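You operate a simulated robot arm through the tools that you are given. There is no shell and no other tool.

Carry out the task below with a simulated robot arm. There is one attempt and no reset: what you move stays moved.

JOB
Put the chiller back in service at the temperature on the setting card.
Fine: slide the air mesh home, shut the header tank lid and set the dial before you start the pump.

Only the result counts: the job must be done as asked and must still hold three seconds after the hand-in. Knocking over, shifting, dropping, spilling or breaking anything else fails it. Lids that push on must go on centred and level and be pressed home; caps that screw on are set level and turned clockwise until they are tight.

ROBOT AND FRAMES
A 6-joint arm with a two-finger gripper, fixed in place. Base frame: the origin is on the floor under the middle of its stand, x ahead of it, y to its left, z up. Lengths are in mm, angles in rad, forces in N, time in s.
It reaches about 1637 mm from its shoulder. Its first joint turns from -2.897 to 2.897 rad. Payload 3.43 kg.
The TCP is the grasp point between the finger pads, 20 mm short of the fingertips. In the tool frame z runs along the fingers and y along their closing line. The gripper opens to 190 mm; its body begins 248 mm behind the TCP.
Orientation is that of the tool frame in the base frame, as a unit quaternion [x, y, z, w]. With the fingers straight down and closing along the base's y, the tool's x points along the base's -x, its y along +y and its z along -z.

CONTROLS
- The arm moves only by the tool step_arm. Its arguments are lists of equal length, an entry for each row: "rot": the turn, a rotation vector about the base's x, y, z in rad, a list of three; "delta_pos": the shift along the base's x, y, z in mm, a list of three; "grip": the opening in per cent of the stroke, from 0 (shut) to 100 (fully open). In form: {"rot": [[rx, ry, rz], ...], "delta_pos": [[x, y, z], ...], "grip": [grip, ...]}. A call has 1 to 20 rows; each row is the pose to reach, as a shift and turn from the pose commanded when the call began. A row lasts 0.2 s, in which the tool goes at most 50 mm and 0.15 rad; a call with a longer step from one row to the next is refused whole, and so is a gripper value outside its range. Where a pose cannot be reached the arm comes as near as it can. A force on the tool above 60 N (or 10 N above the force at the start of the call, whichever is more), or a blocked arm, ends the call early, and 0.2 s more pass. The fingers move at their own pace (about 45 mm/s each) and stop on an object; they squeeze with about 25 N. The grip force told is the motor's: it shows also when the fingers shut on nothing. Time passes only in rows, and 0.2 s behind the last, so rows that repeat a pose let the fingers close. The reply holds the time, the measured pose of the TCP, the force on the tool along the base axes, the opening and the grip force, in the units named above and with some noise, with the torque about the TCP (base axes, N m) and any sound that the robot's microphone picked up, and new pictures: "pictures" is both (left out), scene, wrist or none.
- Cameras (640 x 400 px; columns grow to the right, rows downward): "scene" is fixed at [219.8, 499.7, 1451.2]; the picture's right is [-0.76, -0.65, 0.00], its down [-0.30, 0.35, -0.89] and it looks along [0.57, -0.68, -0.46] (base axes); focal length 336 px, centre (320, 200). "wrist" rides on the gripper at [70, -8, -288] in the tool frame; the picture's right is [0.12, 0.99, 0.00], its down [-0.96, 0.12, -0.25] and it looks along [-0.25, 0.03, 0.97] (tool axes); focal length 261 px, centre (320, 200). There is no depth. A picture from a camera that has moved, and an enlarged one, comes with that camera's place and axes in the base frame and with its lens.
- slide_trunk(by): slides the trunk up (or, below 0, down) by that many mm; the arm rides with it, the base frame stays. It gives what a move gives, with no picture.
- zoom(camera, box): a new picture of the part [left, top, right, bottom] of that camera's present view, enlarged. The clock stands still meanwhile.
- job_done(): hands the job in; it is judged then, once.

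Places have to be worked out from the pictures, the camera data and where the tool is seen. Open the gripper and draw the arm clear of the work before you hand the job in, unless the task says otherwise.

The tools are called as name(argument=value, ...) on one line, values as JSON. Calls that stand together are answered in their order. step_arm: Moves the arm, as the interface text tells. Its arguments: {"type":"object","properties":{"rot":{"type":"array","items":{"type":"array","items":{"type":"number"}}},"delta_pos":{"type":"array","items":{"type":"array","items":{"type":"number"}}},"grip":{"type":"array","items":{"type":"number"}},"pictures":{"type":"string","enum":["both","scene","wrist","none"]}},"required":["rot","delta_pos","grip"]} The other tools are called the same way: slide_trunk (by) moves the trunk up or down; zoom (camera, box) takes an enlarged picture of a part of a camera's view; job_done () hands the job in.

At the start:

```text
time_s: 0.0
ee_pos: [545.3, -221.8, 1287.6]
tool_rot: [-0.001, 1.0, 0.0, 0.0]
ft_force: [-0.3, 0.3, 0.0]
torque: [0.0, 0.0, 0.03]
opening: 190.1
finger_force: 0.0
trunk travel left (down, up): [-150.0, 90.0]
```

scene: 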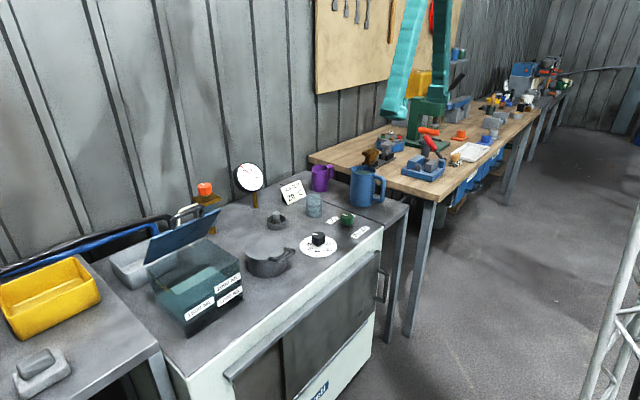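
wrist: 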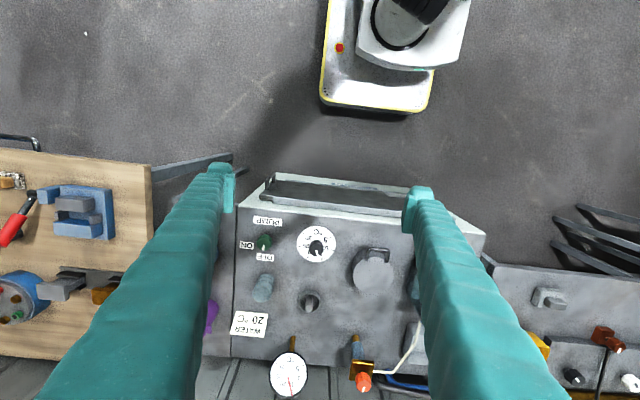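

I'll start by looking closely at the chiller, the card, the dial and the tank in both cameras.

zoom(camera="scene", box=[230, 140, 410, 270])

zoom(camera="scene", box=[90, 170, 270, 340])

zoom(camera="scene", box=[160, 230, 420, 400])

zoom(camera="wrist", box=[220, 170, 430, 400])

```text
3.08 times, centred on (320, 205) of scene
camera zoom: at [219.8, 499.7, 1451.2], right [-0.76, -0.65, 0.0], down [-0.3, 0.35, -0.89], along [0.57, -0.68, -0.46], focal length 1033 px, centre (320, 185)
```

zoom: 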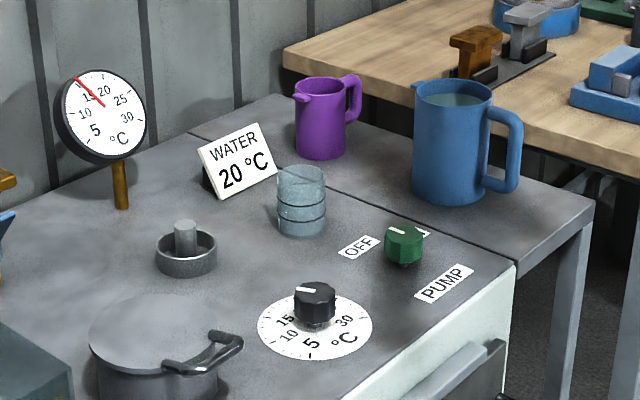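

```text
2.35 times, centred on (180, 255) of scene
camera zoom: at [219.8, 499.7, 1451.2], right [-0.76, -0.65, 0.0], down [-0.3, 0.35, -0.89], along [0.57, -0.68, -0.46], focal length 790 px, centre (649, 71)
```

zoom: 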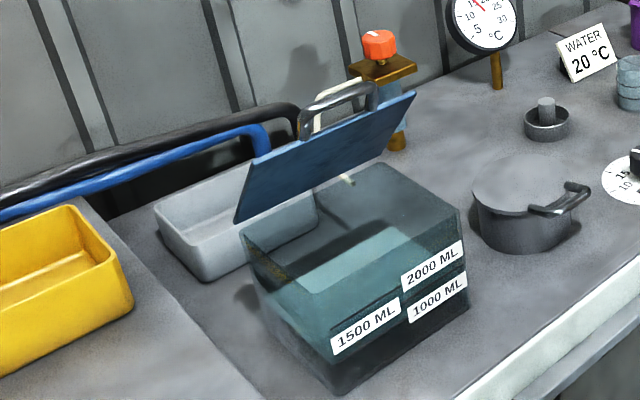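

```text
2.35 times, centred on (290, 315) of scene
camera zoom: at [219.8, 499.7, 1451.2], right [-0.76, -0.65, 0.0], down [-0.3, 0.35, -0.89], along [0.57, -0.68, -0.46], focal length 790 px, centre (391, -71)
```

zoom: 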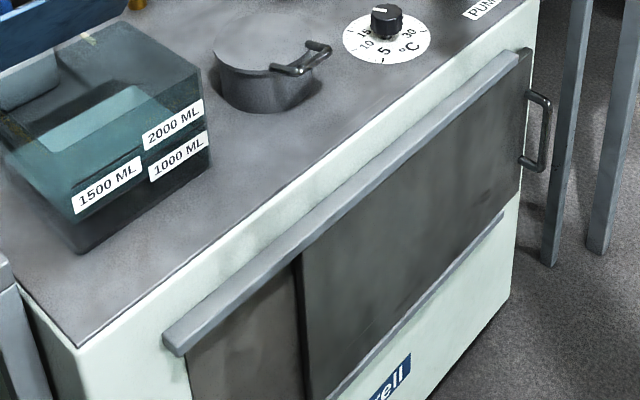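

```text
1.74 times, centred on (325, 285) of wrist
camera zoom: at [477.2, -229.2, 1578.0], right [-0.12, 0.99, 0.0], down [0.96, 0.12, 0.25], along [0.25, 0.03, -0.97], focal length 453 px, centre (311, 52)
```

zoom: 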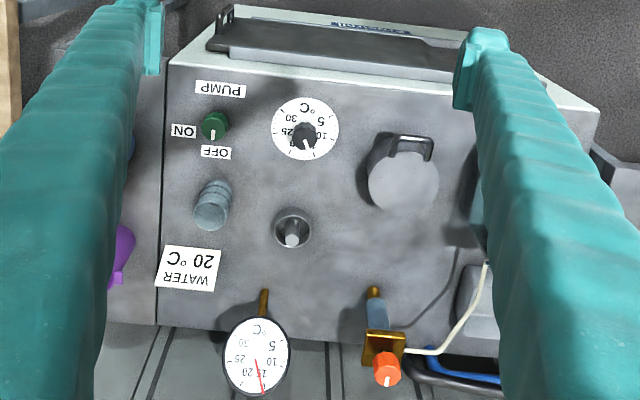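

The chiller's front face looks to be near x≈715, with its top near z≈800. The card says WATER 20 °C. I'll tilt the wrist camera forward to see the front mesh.

step_arm(rot=[[0, -0.12, 0], [0, -0.24, 0], [0, -0.36, 0], [0, -0.48, 0], [0, -0.6, 0], [0, -0.72, 0], [0, -0.84, 0], [0, -0.9, 0], [0, -0.9, 0]], delta_pos=[[-15, 0, -30], [-30, 0, -60], [-45, 0, -90], [-60, 0, -120], [-75, 0, -150], [-90, 0, -180], [-95, 0, -210], [-95, 0, -240], [-95, 0, -240]], grip=[100, 100, 100, 100, 100, 100, 100, 100, 100])

```text
time_s: 1.3
ee_pos: [508.9, -266.2, 1056.4]
tool_rot: [0.018, 0.967, 0.067, 0.247]
ft_force: [-0.5, -0.4, 0.6]
torque: [-0.07, -0.11, -0.06]
opening: 190.1
finger_force: 0.1
trunk travel left (down, up): [-150.0, 90.0]
stopped in row 6: the arm was blocked; the commanded pose is now the measured one
camera wrist: at [310.6, -304.2, 1273.1], right [-0.1, 0.99, 0.08], down [0.73, 0.02, 0.69], along [0.68, 0.13, -0.72], focal length 261 px, centre (320, 200)
```

scene: 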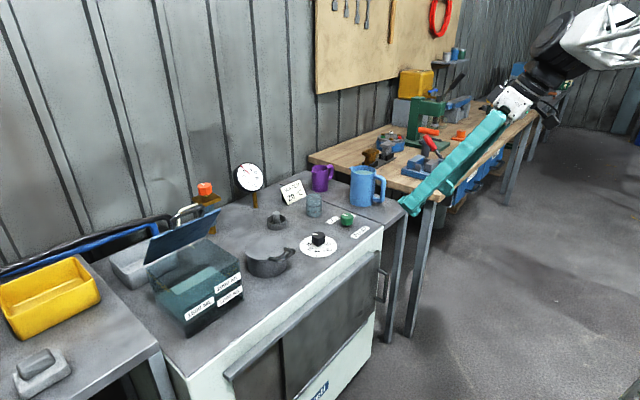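
wrist: 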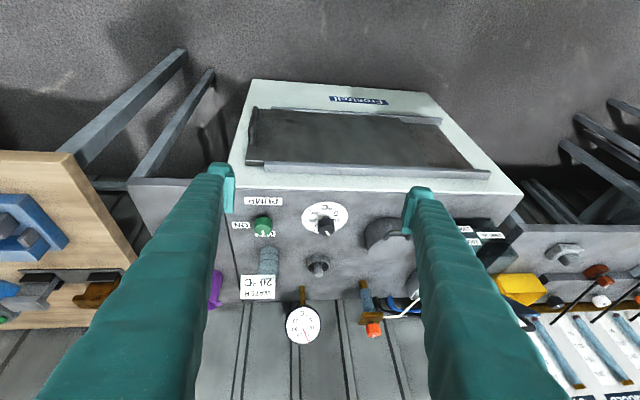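

The arm stopped short of that pose, with the tool too close in to the base, but the front face is visible. I'll zoom on the mesh.

zoom(camera="wrist", box=[220, 70, 520, 210])

zoom(camera="wrist", box=[220, 170, 420, 350])

zoom(camera="scene", box=[340, 220, 410, 320])

zoom(camera="scene", box=[210, 330, 320, 400])

```text
2.13 times, centred on (370, 140) of wrist
camera zoom: at [310.6, -304.2, 1273.1], right [-0.1, 0.99, 0.08], down [0.73, 0.02, 0.69], along [0.68, 0.13, -0.72], focal length 556 px, centre (213, 328)
```

zoom: 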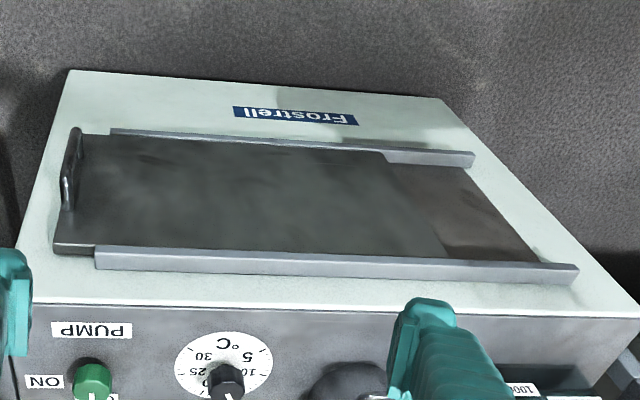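

```text
2.22 times, centred on (320, 260) of wrist
camera zoom: at [310.6, -304.2, 1273.1], right [-0.1, 0.99, 0.08], down [0.73, 0.02, 0.69], along [0.68, 0.13, -0.72], focal length 579 px, centre (320, 67)
```

zoom: 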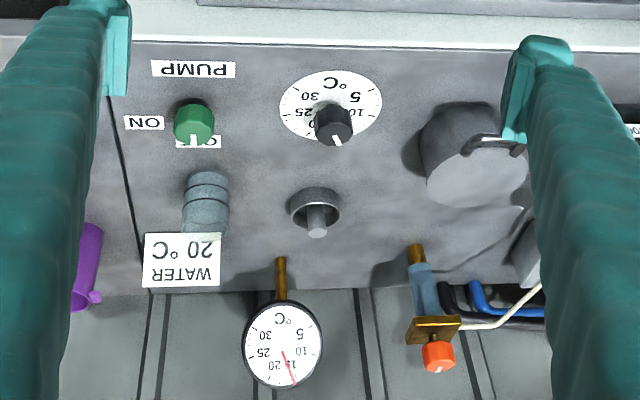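

```text
4.00 times, centred on (375, 270) of scene
camera zoom: at [219.8, 499.7, 1451.2], right [-0.76, -0.65, 0.0], down [-0.3, 0.35, -0.89], along [0.57, -0.68, -0.46], focal length 1343 px, centre (100, -80)
```

zoom: 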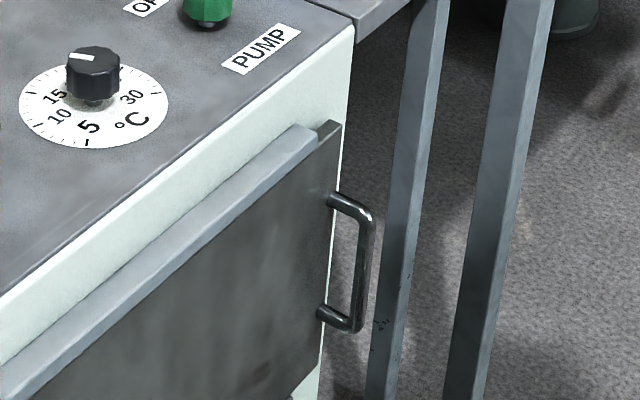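

```text
5.71 times, centred on (265, 365) of scene
camera zoom: at [219.8, 499.7, 1451.2], right [-0.76, -0.65, 0.0], down [-0.3, 0.35, -0.89], along [0.57, -0.68, -0.46], focal length 1919 px, centre (634, -743)
```

zoom: 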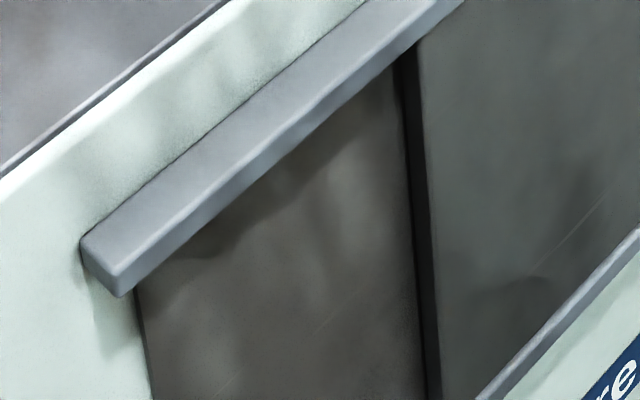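

The mesh is drawn out toward −y, leaving the opening bare at the +y end, and it has a vertical bar handle at its −y end. I'll square up the tool and move nearer the front so I can measure the handle and rails.

step_arm(rot=[[-0.046, 0, 0], [-0.093, 0, 0], [-0.139, 0, 0.002], [-0.139, 0, 0.002], [-0.139, 0, 0.002]], delta_pos=[[35, -20, -18], [70, -40, -36], [105, -60, -56], [111, -64, -56], [111, -64, -56]], grip=[100, 100, 100, 100, 100])

```text
time_s: 2.5
ee_pos: [616.9, -328.3, 1005.5]
tool_rot: [-0.002, 0.968, -0.003, 0.251]
ft_force: [0.0, -0.8, 1.0]
torque: [-0.01, 0.02, 0.0]
opening: 190.0
finger_force: 0.0
trunk travel left (down, up): [-150.0, 90.0]
camera wrist: at [416.9, -334.6, 1224.2], right [-0.11, 0.99, -0.07], down [0.72, 0.12, 0.68], along [0.68, 0.02, -0.73], focal length 261 px, centre (320, 200)
```

scene: 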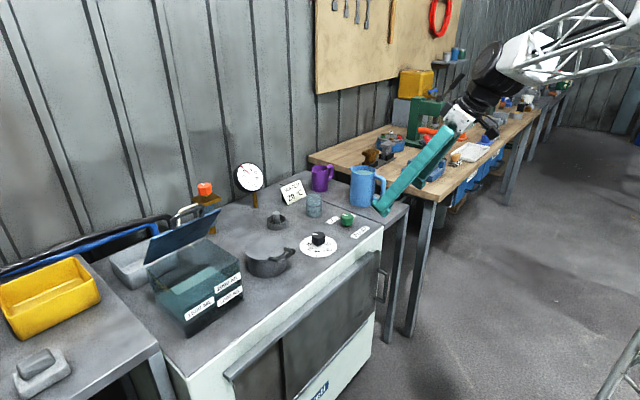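
wrist: 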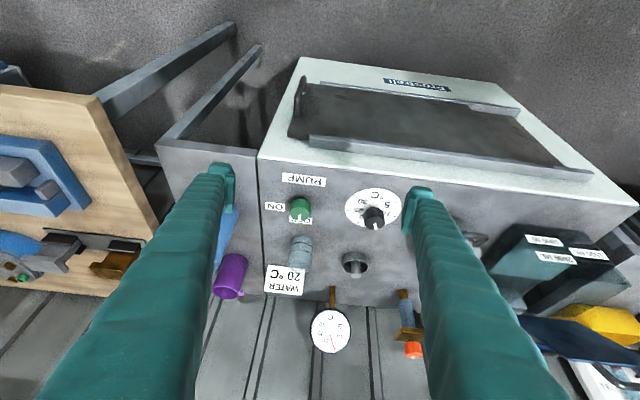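

zoom(camera="wrist", box=[260, 50, 440, 170])

zoom(camera="wrist", box=[430, 60, 630, 200])

zoom(camera="wrist", box=[250, 160, 420, 270])

zoom(camera="wrist", box=[420, 200, 640, 400])

```text
3.33 times, centred on (350, 110) of wrist
camera zoom: at [416.9, -334.6, 1224.2], right [-0.11, 0.99, -0.07], down [0.72, 0.12, 0.68], along [0.68, 0.02, -0.73], focal length 869 px, centre (220, 500)
```

zoom: 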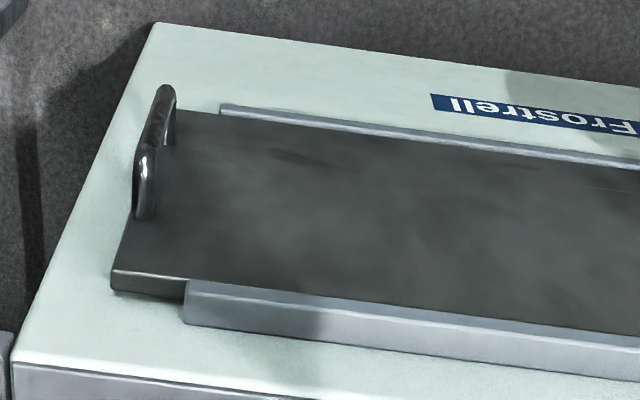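

```text
2.86 times, centred on (530, 130) of wrist
camera zoom: at [416.9, -334.6, 1224.2], right [-0.11, 0.99, -0.07], down [0.72, 0.12, 0.68], along [0.68, 0.02, -0.73], focal length 745 px, centre (-280, 400)
```

zoom: 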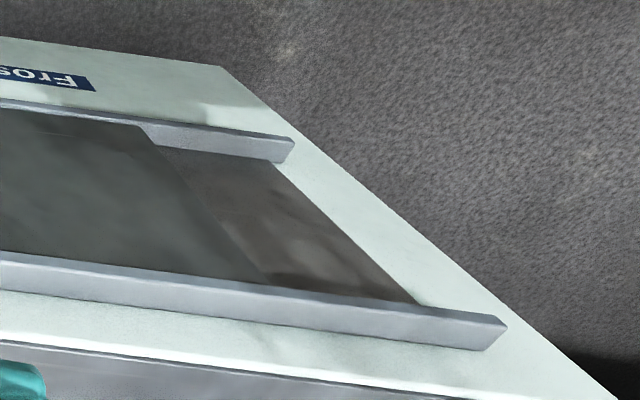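

```text
3.64 times, centred on (335, 215) of wrist
camera zoom: at [416.9, -334.6, 1224.2], right [-0.11, 0.99, -0.07], down [0.72, 0.12, 0.68], along [0.68, 0.02, -0.73], focal length 948 px, centre (266, 146)
```

zoom: 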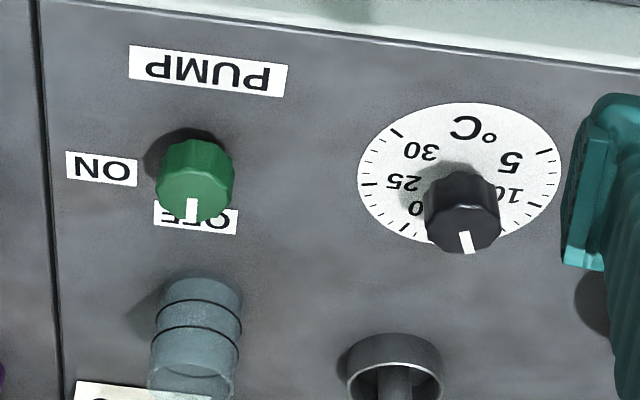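

```text
2.00 times, centred on (530, 300) of wrist
camera zoom: at [416.9, -334.6, 1224.2], right [-0.11, 0.99, -0.07], down [0.72, 0.12, 0.68], along [0.68, 0.02, -0.73], focal length 521 px, centre (-100, 0)
```

zoom: 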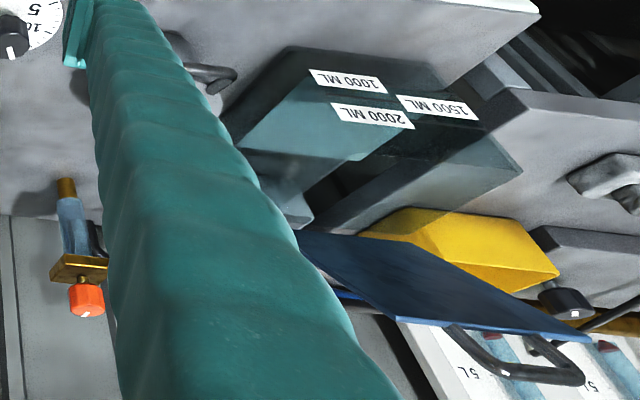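

I need a sharper look at the handle shape to pin its place.

zoom(camera="wrist", box=[284, 66, 334, 146])

zoom(camera="scene", box=[360, 240, 400, 310])

```text
5.00 times, centred on (309, 106) of wrist
camera zoom: at [416.9, -334.6, 1224.2], right [-0.11, 0.99, -0.07], down [0.72, 0.12, 0.68], along [0.68, 0.02, -0.73], focal length 1303 px, centre (375, 670)
```

zoom: 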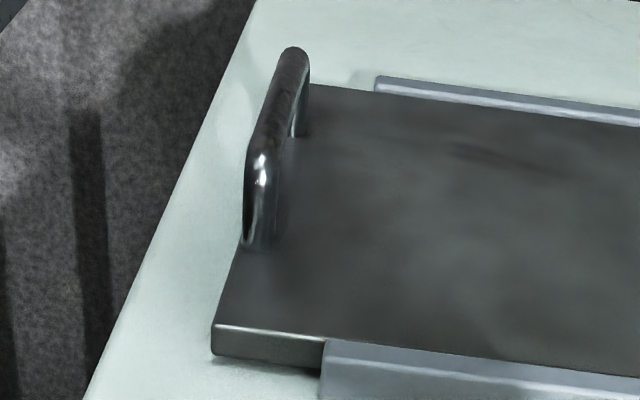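

```text
5.71 times, centred on (380, 275) of scene
camera zoom: at [219.8, 499.7, 1451.2], right [-0.76, -0.65, 0.0], down [-0.3, 0.35, -0.89], along [0.57, -0.68, -0.46], focal length 1919 px, centre (-23, -229)
```

zoom: 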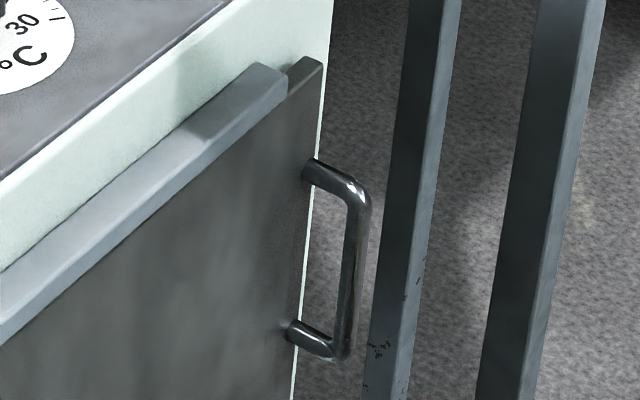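

From the two views I put the handle bar at about x 655, y −401, z 512 to 647, with the plate face at x≈690. I'll go down in front of it with the fingers tilted forward and part open.

step_arm(rot=[[0, 0, 0], [0, 0, 0], [0, 0, 0], [0, 0, 0], [0, 0, 0], [0, 0, 0], [0, 0, 0], [0, 0, 0], [0, 0, 0], [0, 0, 0], [0, 0, 0]], delta_pos=[[-4, -15, -40], [-8, -30, -80], [-12, -45, -120], [-16, -60, -160], [-20, -71, -200], [-25, -71, -240], [-30, -71, -280], [-30, -71, -320], [-30, -71, -360], [-30, -71, -400], [-30, -71, -400]], grip=[90, 80, 70, 60, 50, 42, 42, 42, 42, 42, 42])

```text
time_s: 4.9
ee_pos: [588.0, -398.2, 605.1]
tool_rot: [-0.002, 0.968, -0.005, 0.25]
ft_force: [-0.8, -0.3, -0.2]
torque: [-0.05, 0.0, 0.02]
opening: 79.9
finger_force: 0.0
trunk travel left (down, up): [-150.0, 90.0]
camera wrist: at [389.2, -405.4, 824.7], right [-0.11, 0.99, -0.07], down [0.72, 0.12, 0.68], along [0.68, 0.02, -0.73], focal length 261 px, centre (320, 200)
```

scene: 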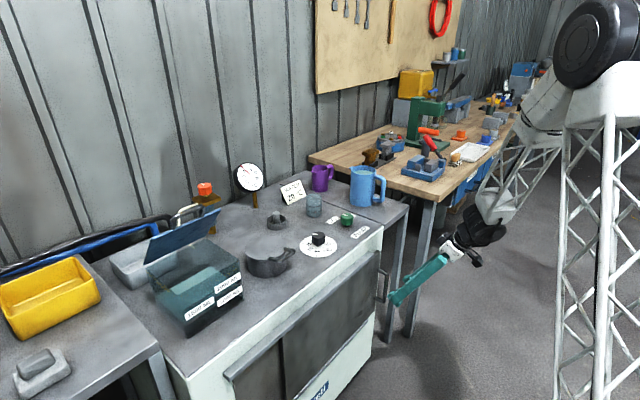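
wrist: 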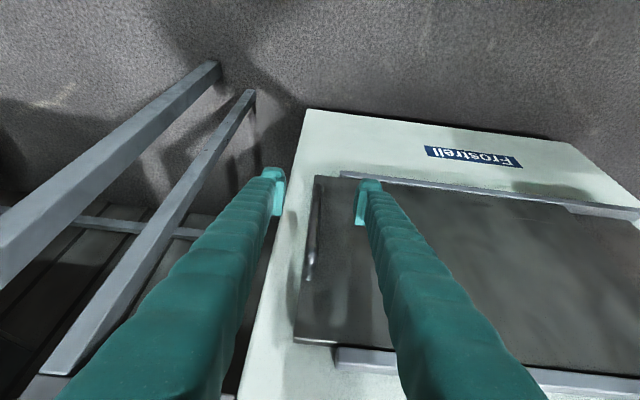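

The handle lies between the fingers in the wrist view. I'll zoom to check its place and depth.

zoom(camera="wrist", box=[260, 160, 400, 300])

zoom(camera="scene", box=[340, 220, 480, 320])

```text
2.86 times, centred on (330, 230) of wrist
camera zoom: at [389.2, -405.4, 824.7], right [-0.11, 0.99, -0.07], down [0.72, 0.12, 0.68], along [0.68, 0.02, -0.73], focal length 745 px, centre (291, 114)
```

zoom: 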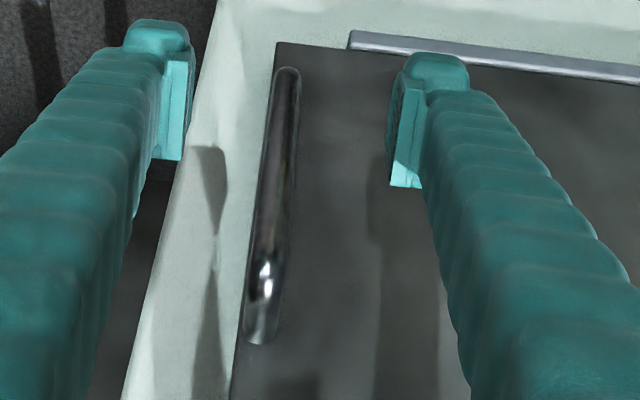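

```text
4.00 times, centred on (410, 270) of scene
camera zoom: at [219.8, 499.7, 1451.2], right [-0.76, -0.65, 0.0], down [-0.3, 0.35, -0.89], along [0.57, -0.68, -0.46], focal length 1343 px, centre (-40, -80)
```

zoom: 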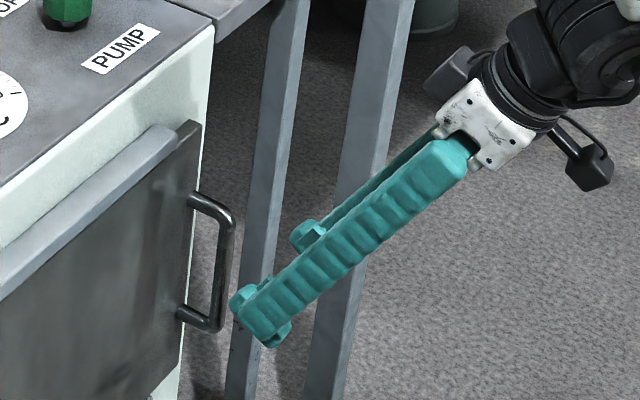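

The bar checks out at about (655, −401) and the TCP is at (588, −398, 605). I'll move 66 mm forward and close on the bar.

step_arm(rot=[[0, 0, 0], [0, 0, 0], [0, 0, 0], [0, 0, 0], [0, 0, 0], [0, 0, 0], [0, 0, 0], [0, 0, 0], [0, 0, 0]], delta_pos=[[22, 0, 0], [44, 0, 0], [65, 0, -5], [65, 0, -5], [65, 0, -5], [65, 0, -5], [65, 0, -5], [65, 0, -5], [65, 0, -5]], grip=[42, 42, 42, 0, 0, 0, 0, 0, 0])

```text
time_s: 6.9
ee_pos: [652.1, -398.3, 600.5]
tool_rot: [-0.001, 0.968, -0.005, 0.249]
ft_force: [1.0, 0.1, -0.6]
torque: [0.01, 0.04, 0.0]
opening: 14.8
finger_force: 45.2
trunk travel left (down, up): [-150.0, 90.0]
camera wrist: at [453.6, -405.2, 819.6], right [-0.11, 0.99, -0.07], down [0.72, 0.12, 0.68], along [0.68, 0.02, -0.73], focal length 261 px, centre (320, 200)
```

scene: 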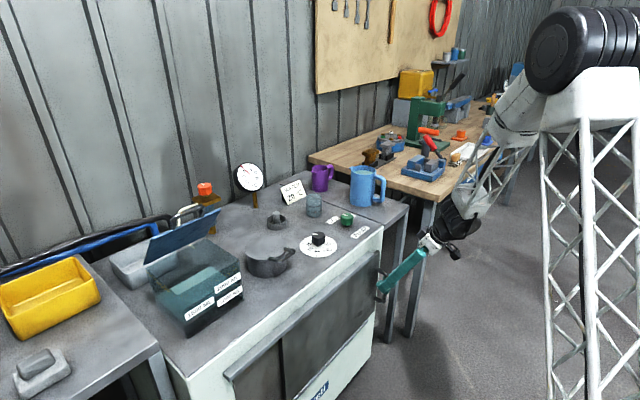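
wrist: 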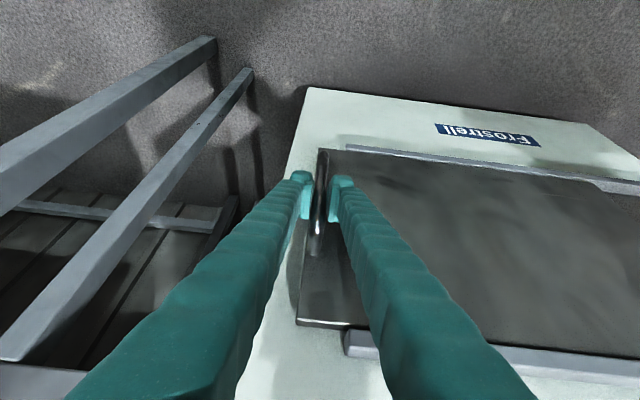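

The bar is gripped at an opening of 14.8 mm. I'll slide the mesh toward +y in small rows and watch the force.

step_arm(rot=[[0, 0, 0], [0, 0, 0], [0, 0, 0], [0, 0, 0], [0, 0, 0], [0, 0, 0]], delta_pos=[[0, 10, 0], [0, 20, 0], [0, 35, 0], [0, 50, 0], [0, 65, 0], [0, 80, 0]], grip=[0, 0, 0, 0, 0, 0])

```text
time_s: 8.3
ee_pos: [652.6, -318.0, 600.6]
tool_rot: [-0.003, 0.968, -0.003, 0.251]
ft_force: [11.6, 0.5, 0.7]
torque: [-0.02, 0.15, 0.05]
opening: 14.6
finger_force: 45.3
trunk travel left (down, up): [-150.0, 90.0]
camera wrist: at [453.4, -324.0, 819.5], right [-0.11, 0.99, -0.07], down [0.72, 0.12, 0.68], along [0.68, 0.02, -0.73], focal length 261 px, centre (320, 200)
```

scene: 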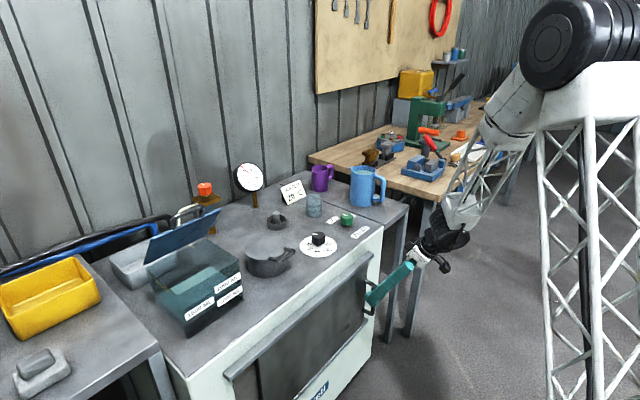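
wrist: 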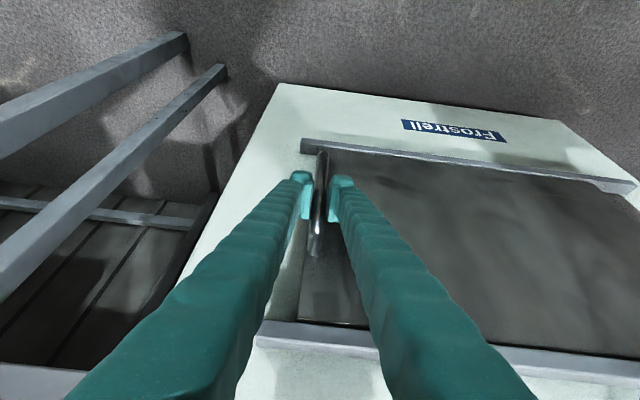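

The mesh slid 80 mm freely. I'll check how much of the opening remains.

zoom(camera="wrist", box=[440, 120, 640, 380])

zoom(camera="scene", box=[210, 320, 320, 400])

```text
1.54 times, centred on (540, 250) of wrist
camera zoom: at [453.4, -324.0, 819.5], right [-0.11, 0.99, -0.07], down [0.72, 0.12, 0.68], along [0.68, 0.02, -0.73], focal length 401 px, centre (-18, 123)
```

zoom: 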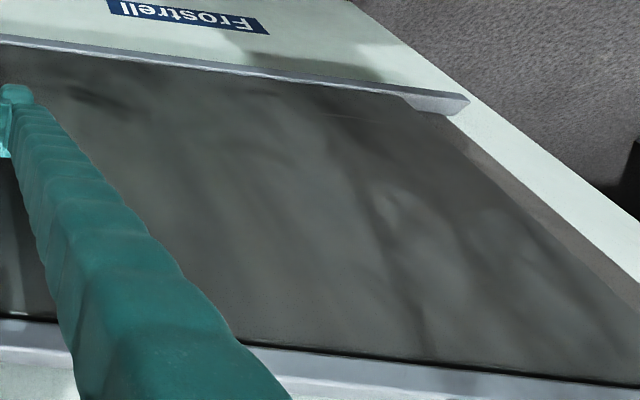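

```text
5.00 times, centred on (265, 360) of scene
camera zoom: at [219.8, 499.7, 1451.2], right [-0.76, -0.65, 0.0], down [-0.3, 0.35, -0.89], along [0.57, -0.68, -0.46], focal length 1679 px, centre (595, -600)
```

zoom: 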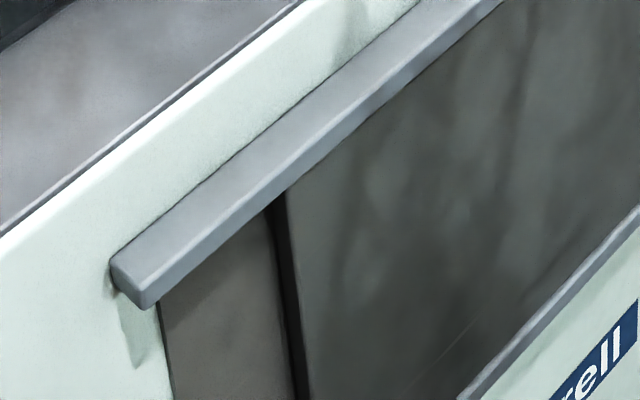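

There are roughly 60 to 70 mm of opening left. I'll keep sliding, slower toward the end.

step_arm(rot=[[0, 0, 0], [0, 0, 0], [0, 0, 0], [0, 0, 0], [0, 0, 0]], delta_pos=[[0, 12, 0], [0, 24, 0], [0, 34, 0], [0, 42, 0], [0, 48, 0]], grip=[0, 0, 0, 0, 0])

zoom(camera="scene", box=[210, 320, 320, 400])

```text
time_s: 9.5
ee_pos: [651.6, -270.7, 600.5]
tool_rot: [-0.002, 0.968, -0.004, 0.251]
ft_force: [-7.9, -0.4, 19.2]
torque: [-0.02, -0.21, -0.02]
opening: 15.0
finger_force: 44.9
trunk travel left (down, up): [-150.0, 90.0]
camera wrist: at [453.3, -277.1, 819.3], right [-0.11, 0.99, -0.07], down [0.72, 0.12, 0.68], along [0.68, 0.02, -0.73], focal length 261 px, centre (320, 200)
```

scene: 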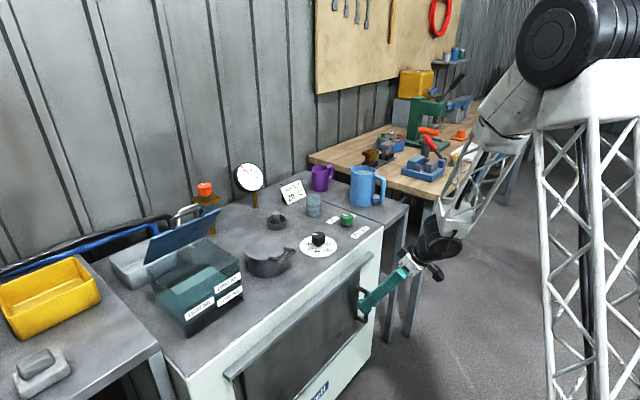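
wrist: 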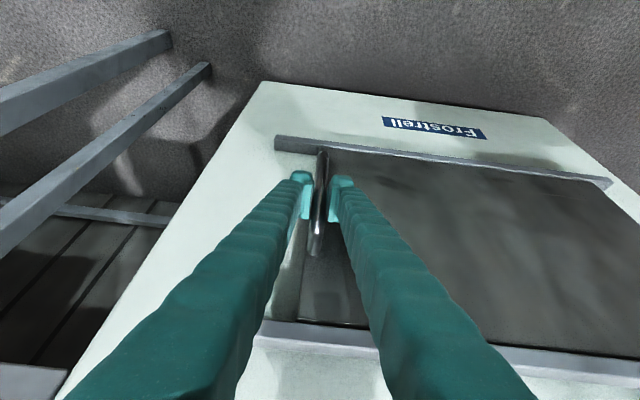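

```text
5.00 times, centred on (265, 360) of scene
camera zoom: at [219.8, 499.7, 1451.2], right [-0.76, -0.65, 0.0], down [-0.3, 0.35, -0.89], along [0.57, -0.68, -0.46], focal length 1679 px, centre (595, -600)
```

zoom: 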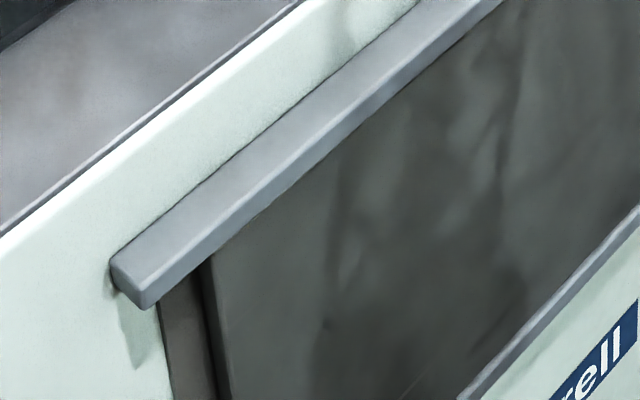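

About 30 mm remains. I'll go on in fine steps until it meets its stop.

step_arm(rot=[[0, 0, 0], [0, 0, 0], [0, 0, 0], [0, 0, 0], [0, 0, 0]], delta_pos=[[0, 5, 0], [0, 10, 0], [0, 14, 0], [0, 18, 0], [0, 20, 0]], grip=[0, 0, 0, 0, 0], pictures="none")

zoom(camera="scene", box=[210, 320, 320, 400])

```text
time_s: 10.5
ee_pos: [653.5, -258.1, 600.2]
tool_rot: [0.002, 0.969, -0.008, 0.248]
ft_force: [-18.7, -64.3, 0.3]
torque: [-0.33, 0.57, -0.51]
opening: 14.8
finger_force: 45.2
trunk travel left (down, up): [-150.0, 90.0]
stopped in row 5: the force on the tool passed its limit at 66 N (the readings are from after the stop); the commanded pose is now the measured one
```

```text
5.00 times, centred on (265, 360) of scene
camera zoom: at [219.8, 499.7, 1451.2], right [-0.76, -0.65, 0.0], down [-0.3, 0.35, -0.89], along [0.57, -0.68, -0.46], focal length 1679 px, centre (595, -600)
```

zoom: 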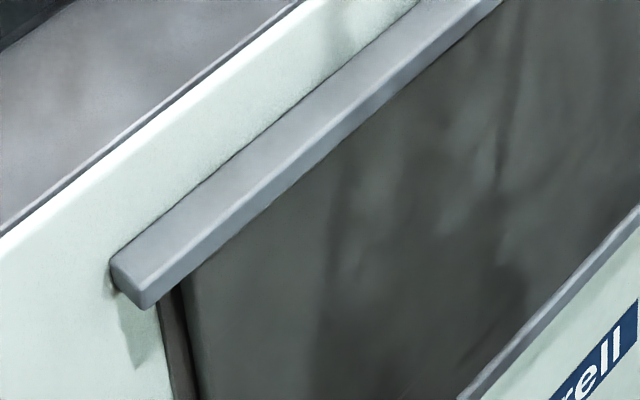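

It stopped firmly at y≈−258, after 140 mm of travel and at 64 N. I'll open the fingers, back straight out and look at the mesh.

step_arm(rot=[[0, 0, 0], [0, 0, 0], [0, 0, 0], [0, 0, 0], [0, 0, 0], [0, 0, 0], [0, 0, 0], [0, 0, 0]], delta_pos=[[0, 0, 0], [0, 0, 0], [0, 0, 0], [0, 0, 0], [-25, 0, 0], [-50, 0, 0], [-80, 0, 30], [-80, 0, 30]], grip=[30, 42, 42, 42, 42, 42, 42, 42])

zoom(camera="wrist", box=[440, 100, 640, 300])

zoom(camera="scene", box=[210, 240, 410, 400])

```text
time_s: 12.3
ee_pos: [586.1, -265.7, 640.0]
tool_rot: [-0.002, 0.969, -0.004, 0.247]
ft_force: [0.6, -0.4, -0.6]
torque: [-0.02, -0.01, -0.01]
opening: 79.8
finger_force: 0.0
out of reach, approached as far as the arm can: row 6, 7, 8
trunk travel left (down, up): [-150.0, 90.0]
camera wrist: at [388.9, -272.6, 860.4], right [-0.11, 0.99, -0.07], down [0.73, 0.12, 0.68], along [0.68, 0.02, -0.73], focal length 261 px, centre (320, 200)
```

scene: 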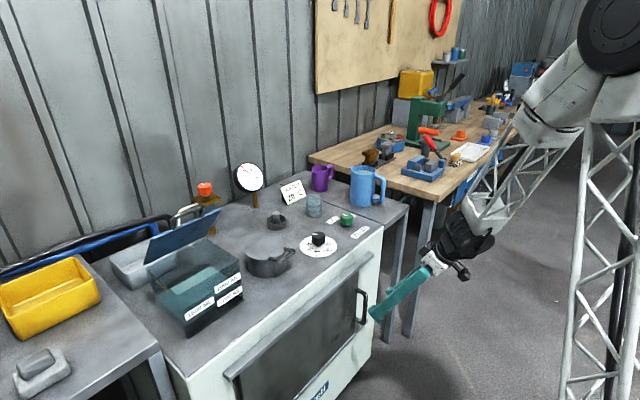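
wrist: 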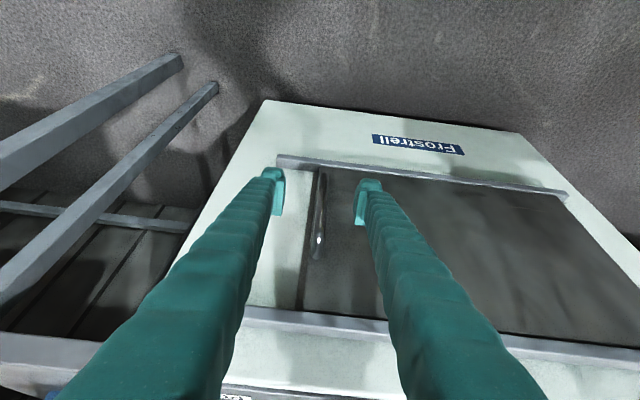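

```text
2.00 times, centred on (540, 200) of wrist
camera zoom: at [388.9, -272.6, 860.4], right [-0.11, 0.99, -0.07], down [0.73, 0.12, 0.68], along [0.68, 0.02, -0.73], focal length 521 px, centre (-120, 200)
```

zoom: 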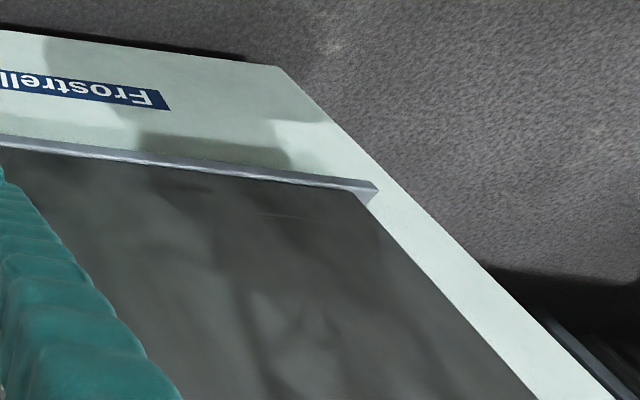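

```text
2.50 times, centred on (310, 320) of scene
camera zoom: at [219.8, 499.7, 1451.2], right [-0.76, -0.65, 0.0], down [-0.3, 0.35, -0.89], along [0.57, -0.68, -0.46], focal length 840 px, centre (345, -100)
```

zoom: 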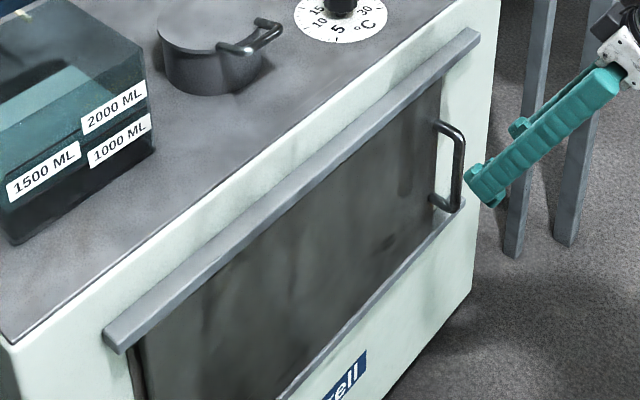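

The mesh now covers the whole opening. Next is the header tank, so I'll raise the arm clear and swing over to the tank side to see the open lid properly.

step_arm(rot=[[0, 0, 0], [0, 0, 0], [0, 0, 0], [0, 0, 0], [0, 0, 0], [0, 0, 0], [0, 0, 0], [0, 0, 0], [0, 0, 0], [0, 0, 0], [0, 0, 0], [0, 0, 0], [0, 0, 0], [0, 0, 0], [0, 0, 0], [0, 0, 0], [0, 0, 0], [0, 0, 0], [0, 0, 0]], delta_pos=[[0, 0, 45], [0, 0, 90], [0, 0, 135], [5, 0, 180], [10, 0, 225], [15, 0, 270], [20, 0, 315], [25, 0, 360], [30, 0, 405], [30, 20, 450], [30, 60, 470], [30, 105, 480], [30, 150, 490], [30, 195, 490], [30, 240, 490], [30, 285, 490], [30, 330, 490], [30, 370, 490], [30, 370, 490]], grip=[50, 60, 70, 80, 90, 100, 100, 100, 100, 100, 100, 100, 100, 100, 100, 100, 100, 100, 100])

```text
time_s: 16.3
ee_pos: [619.3, 109.1, 1130.2]
tool_rot: [-0.001, 0.968, -0.006, 0.25]
ft_force: [0.3, 0.2, -0.6]
torque: [0.01, 0.0, 0.01]
opening: 189.7
finger_force: 0.0
trunk travel left (down, up): [-150.0, 90.0]
camera wrist: at [418.9, 103.8, 1349.6], right [-0.1, 0.99, -0.07], down [0.72, 0.12, 0.68], along [0.68, 0.02, -0.73], focal length 261 px, centre (320, 200)
```

scene: 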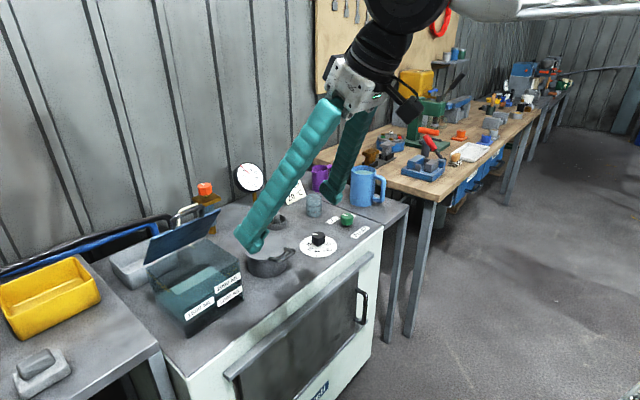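
wrist: 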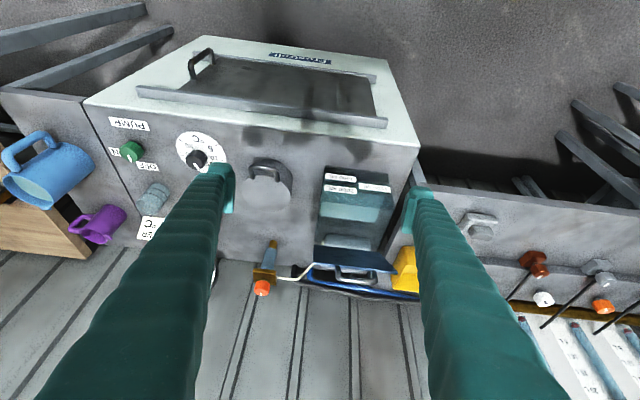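

zoom(camera="wrist", box=[280, 150, 440, 320])

zoom(camera="wrist", box=[80, 30, 440, 190])

zoom(camera="scene", box=[130, 190, 260, 340])

```text
2.35 times, centred on (360, 235) of wrist
camera zoom: at [418.9, 103.8, 1349.6], right [-0.1, 0.99, -0.07], down [0.72, 0.12, 0.68], along [0.68, 0.02, -0.73], focal length 613 px, centre (226, 118)
```

zoom: 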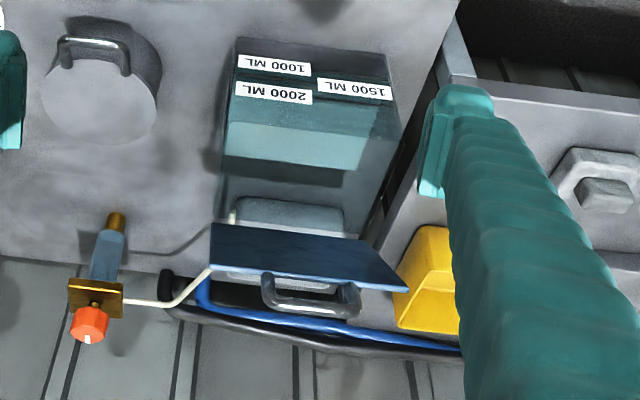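

```text
1.78 times, centred on (260, 110) of wrist
camera zoom: at [418.9, 103.8, 1349.6], right [-0.1, 0.99, -0.07], down [0.72, 0.12, 0.68], along [0.68, 0.02, -0.73], focal length 463 px, centre (427, 360)
```

zoom: 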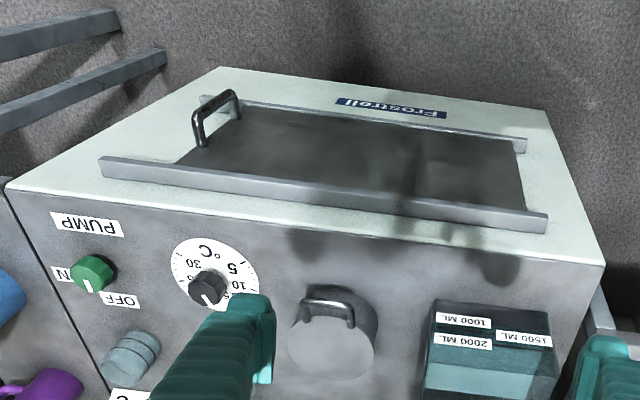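

```text
2.67 times, centred on (195, 265) of scene
camera zoom: at [219.8, 499.7, 1451.2], right [-0.76, -0.65, 0.0], down [-0.3, 0.35, -0.89], along [0.57, -0.68, -0.46], focal length 896 px, centre (653, 27)
```

zoom: 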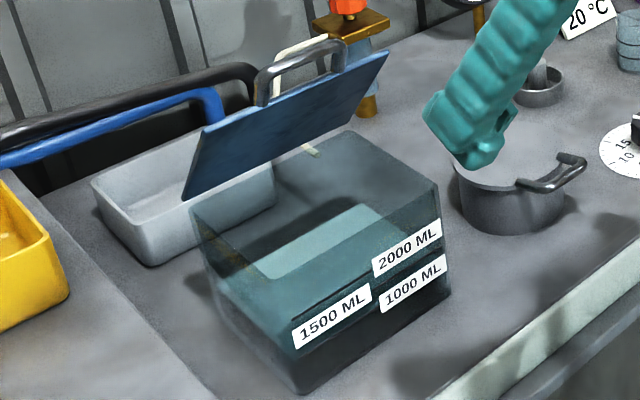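

The lid seems to lean over the tank with its free edge high, but I want an overhead view to be sure of its angle and the handle. I'll turn the tool straight down above the tank at a safe height.

step_arm(rot=[[0, 0, 0], [0, 0.12, 0], [0, 0.24, 0], [0, 0.36, 0], [0, 0.48, 0], [0, 0.505, 0], [0, 0.505, 0]], delta_pos=[[0, 15, 40], [25, 30, 75], [55, 45, 110], [85, 60, 145], [115, 75, 180], [145, 90, 200], [145, 90, 200]], grip=[100, 100, 100, 100, 100, 100, 100])

zoom(camera="wrist", box=[230, 130, 410, 340])

```text
time_s: 17.9
ee_pos: [745.9, 192.0, 1278.0]
tool_rot: [-0.004, 1.0, -0.005, 0.001]
ft_force: [0.6, 0.7, -1.5]
torque: [-0.1, 0.34, -0.04]
opening: 189.9
finger_force: 0.0
out of reach, approached as far as the arm can: row 5, 6, 7
trunk travel left (down, up): [-150.0, 90.0]
camera wrist: at [675.0, 185.8, 1567.3], right [-0.13, 0.99, -0.01], down [0.96, 0.12, 0.25], along [0.25, 0.02, -0.97], focal length 261 px, centre (320, 200)
```

scene: 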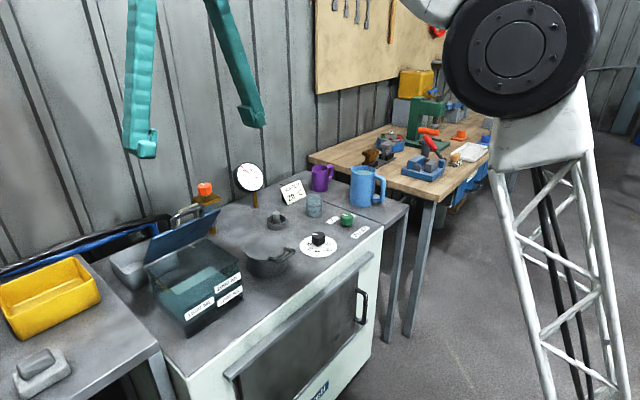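
wrist: 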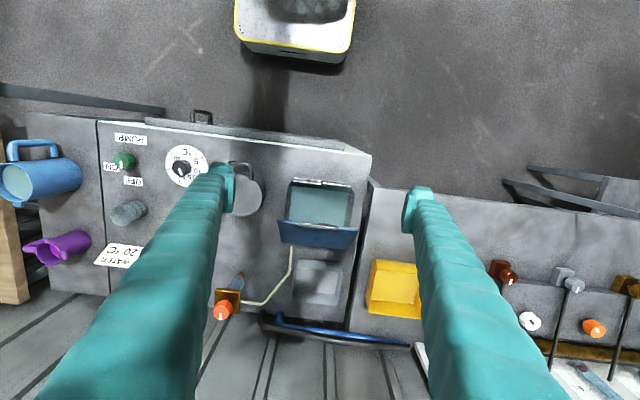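

```text
1.90 times, centred on (320, 235) of wrist
camera zoom: at [675.0, 185.8, 1567.3], right [-0.13, 0.99, -0.01], down [0.96, 0.12, 0.25], along [0.25, 0.02, -0.97], focal length 496 px, centre (320, 133)
```

zoom: 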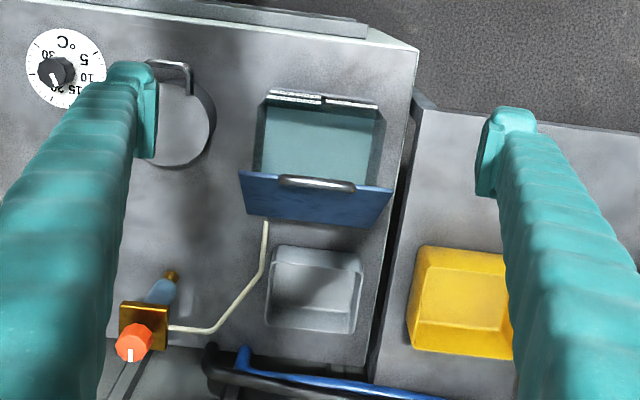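

From overhead the lid hinge is near x 962, z 935 and its free edge near x 855, z 1060. So it leans about 49° over the tank with a lip handle at (850, 199, 1093), and pressing down on its upper face will shut it. I'll close the fingers and come over the lid behind the handle.

step_arm(rot=[[0, 0, 0], [0, 0, 0], [0, 0, 0], [0, 0, 0], [0, 0, 0], [0, 0, 0], [0, 0, 0], [0, 0, 0], [0, 0, 0], [0, 0, 0], [0, 0, 0], [0, 0, 0]], delta_pos=[[20, 1, -10], [40, 2, -20], [60, 3, -30], [80, 4, -40], [100, 6, -50], [120, 7, -60], [140, 8, -70], [154, 8, -80], [154, 8, -100], [154, 8, -120], [154, 8, -138], [154, 8, -138]], grip=[0, 0, 0, 0, 0, 0, 0, 0, 0, 0, 0, 0])

zoom(camera="wrist", box=[220, 100, 420, 300])

zoom(camera="scene", box=[100, 130, 280, 340])

```text
time_s: 20.5
ee_pos: [897.7, 199.8, 1141.5]
tool_rot: [-0.004, 1.0, -0.005, -0.001]
ft_force: [0.0, -0.8, 0.4]
torque: [0.04, 0.0, -0.02]
opening: 0.0
finger_force: 24.7
out of reach, approached as far as the arm can: row 7
trunk travel left (down, up): [-150.0, 90.0]
camera wrist: at [829.0, 194.3, 1431.4], right [-0.13, 0.99, -0.01], down [0.96, 0.12, 0.25], along [0.24, 0.02, -0.97], focal length 261 px, centre (320, 200)
```

scene: 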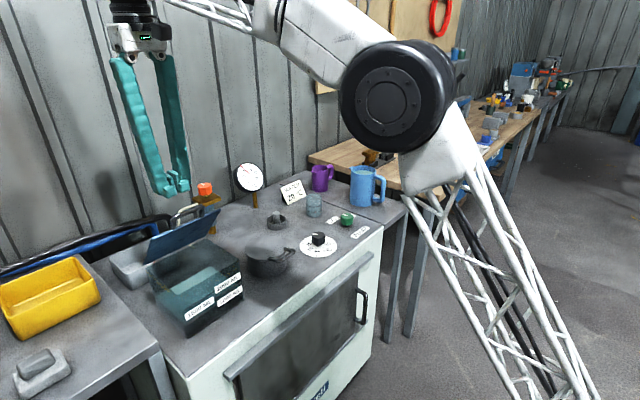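
wrist: 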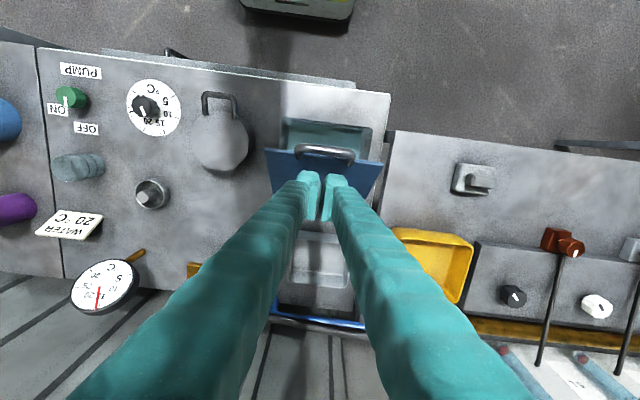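

```text
2.00 times, centred on (320, 200) of wrist
camera zoom: at [829.0, 194.3, 1431.4], right [-0.13, 0.99, -0.01], down [0.96, 0.12, 0.25], along [0.24, 0.02, -0.97], focal length 521 px, centre (320, 200)
```

zoom: 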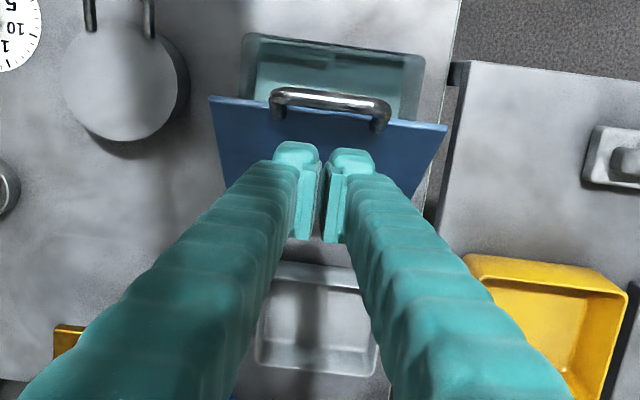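

```text
1.90 times, centred on (190, 235) of scene
camera zoom: at [219.8, 499.7, 1451.2], right [-0.76, -0.65, 0.0], down [-0.3, 0.35, -0.89], along [0.57, -0.68, -0.46], focal length 640 px, centre (568, 133)
```

zoom: 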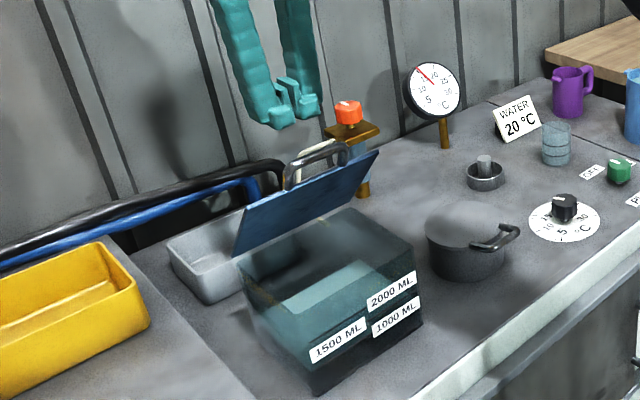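

The fingers are closed over the lid's upper face, behind the handle. I'll lower gently until I feel contact.

step_arm(rot=[[0, 0, 0], [0, 0, 0], [0, 0, 0], [0, 0, 0], [0, 0, 0], [0, 0, 0], [0, 0, 0]], delta_pos=[[0, 0, -25], [0, 0, -50], [0, 0, -65], [0, 0, -75], [0, 0, -83], [0, 0, -90], [0, 0, -95]], grip=[0, 0, 0, 0, 0, 0, 0])

```text
time_s: 22.1
ee_pos: [898.3, 199.6, 1048.7]
tool_rot: [-0.003, 1.0, -0.005, 0.0]
ft_force: [0.3, -0.1, 1.3]
torque: [0.0, -0.03, -0.02]
opening: 0.1
finger_force: 25.0
trunk travel left (down, up): [-150.0, 90.0]
camera wrist: at [829.2, 193.4, 1336.8], right [-0.13, 0.99, -0.01], down [0.96, 0.12, 0.25], along [0.25, 0.02, -0.97], focal length 261 px, centre (320, 200)
```

scene: 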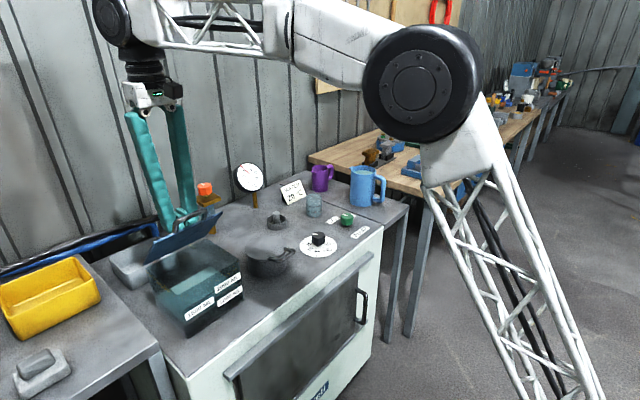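
wrist: 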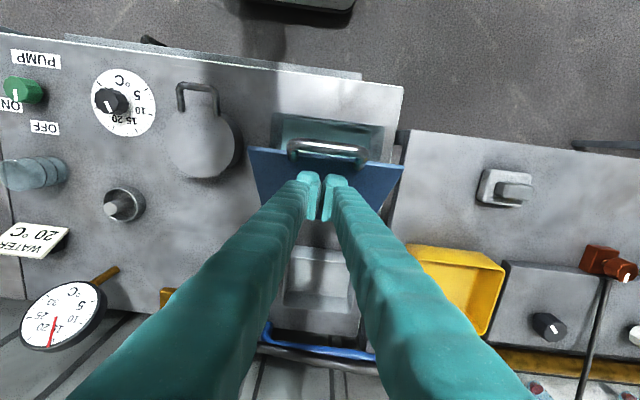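

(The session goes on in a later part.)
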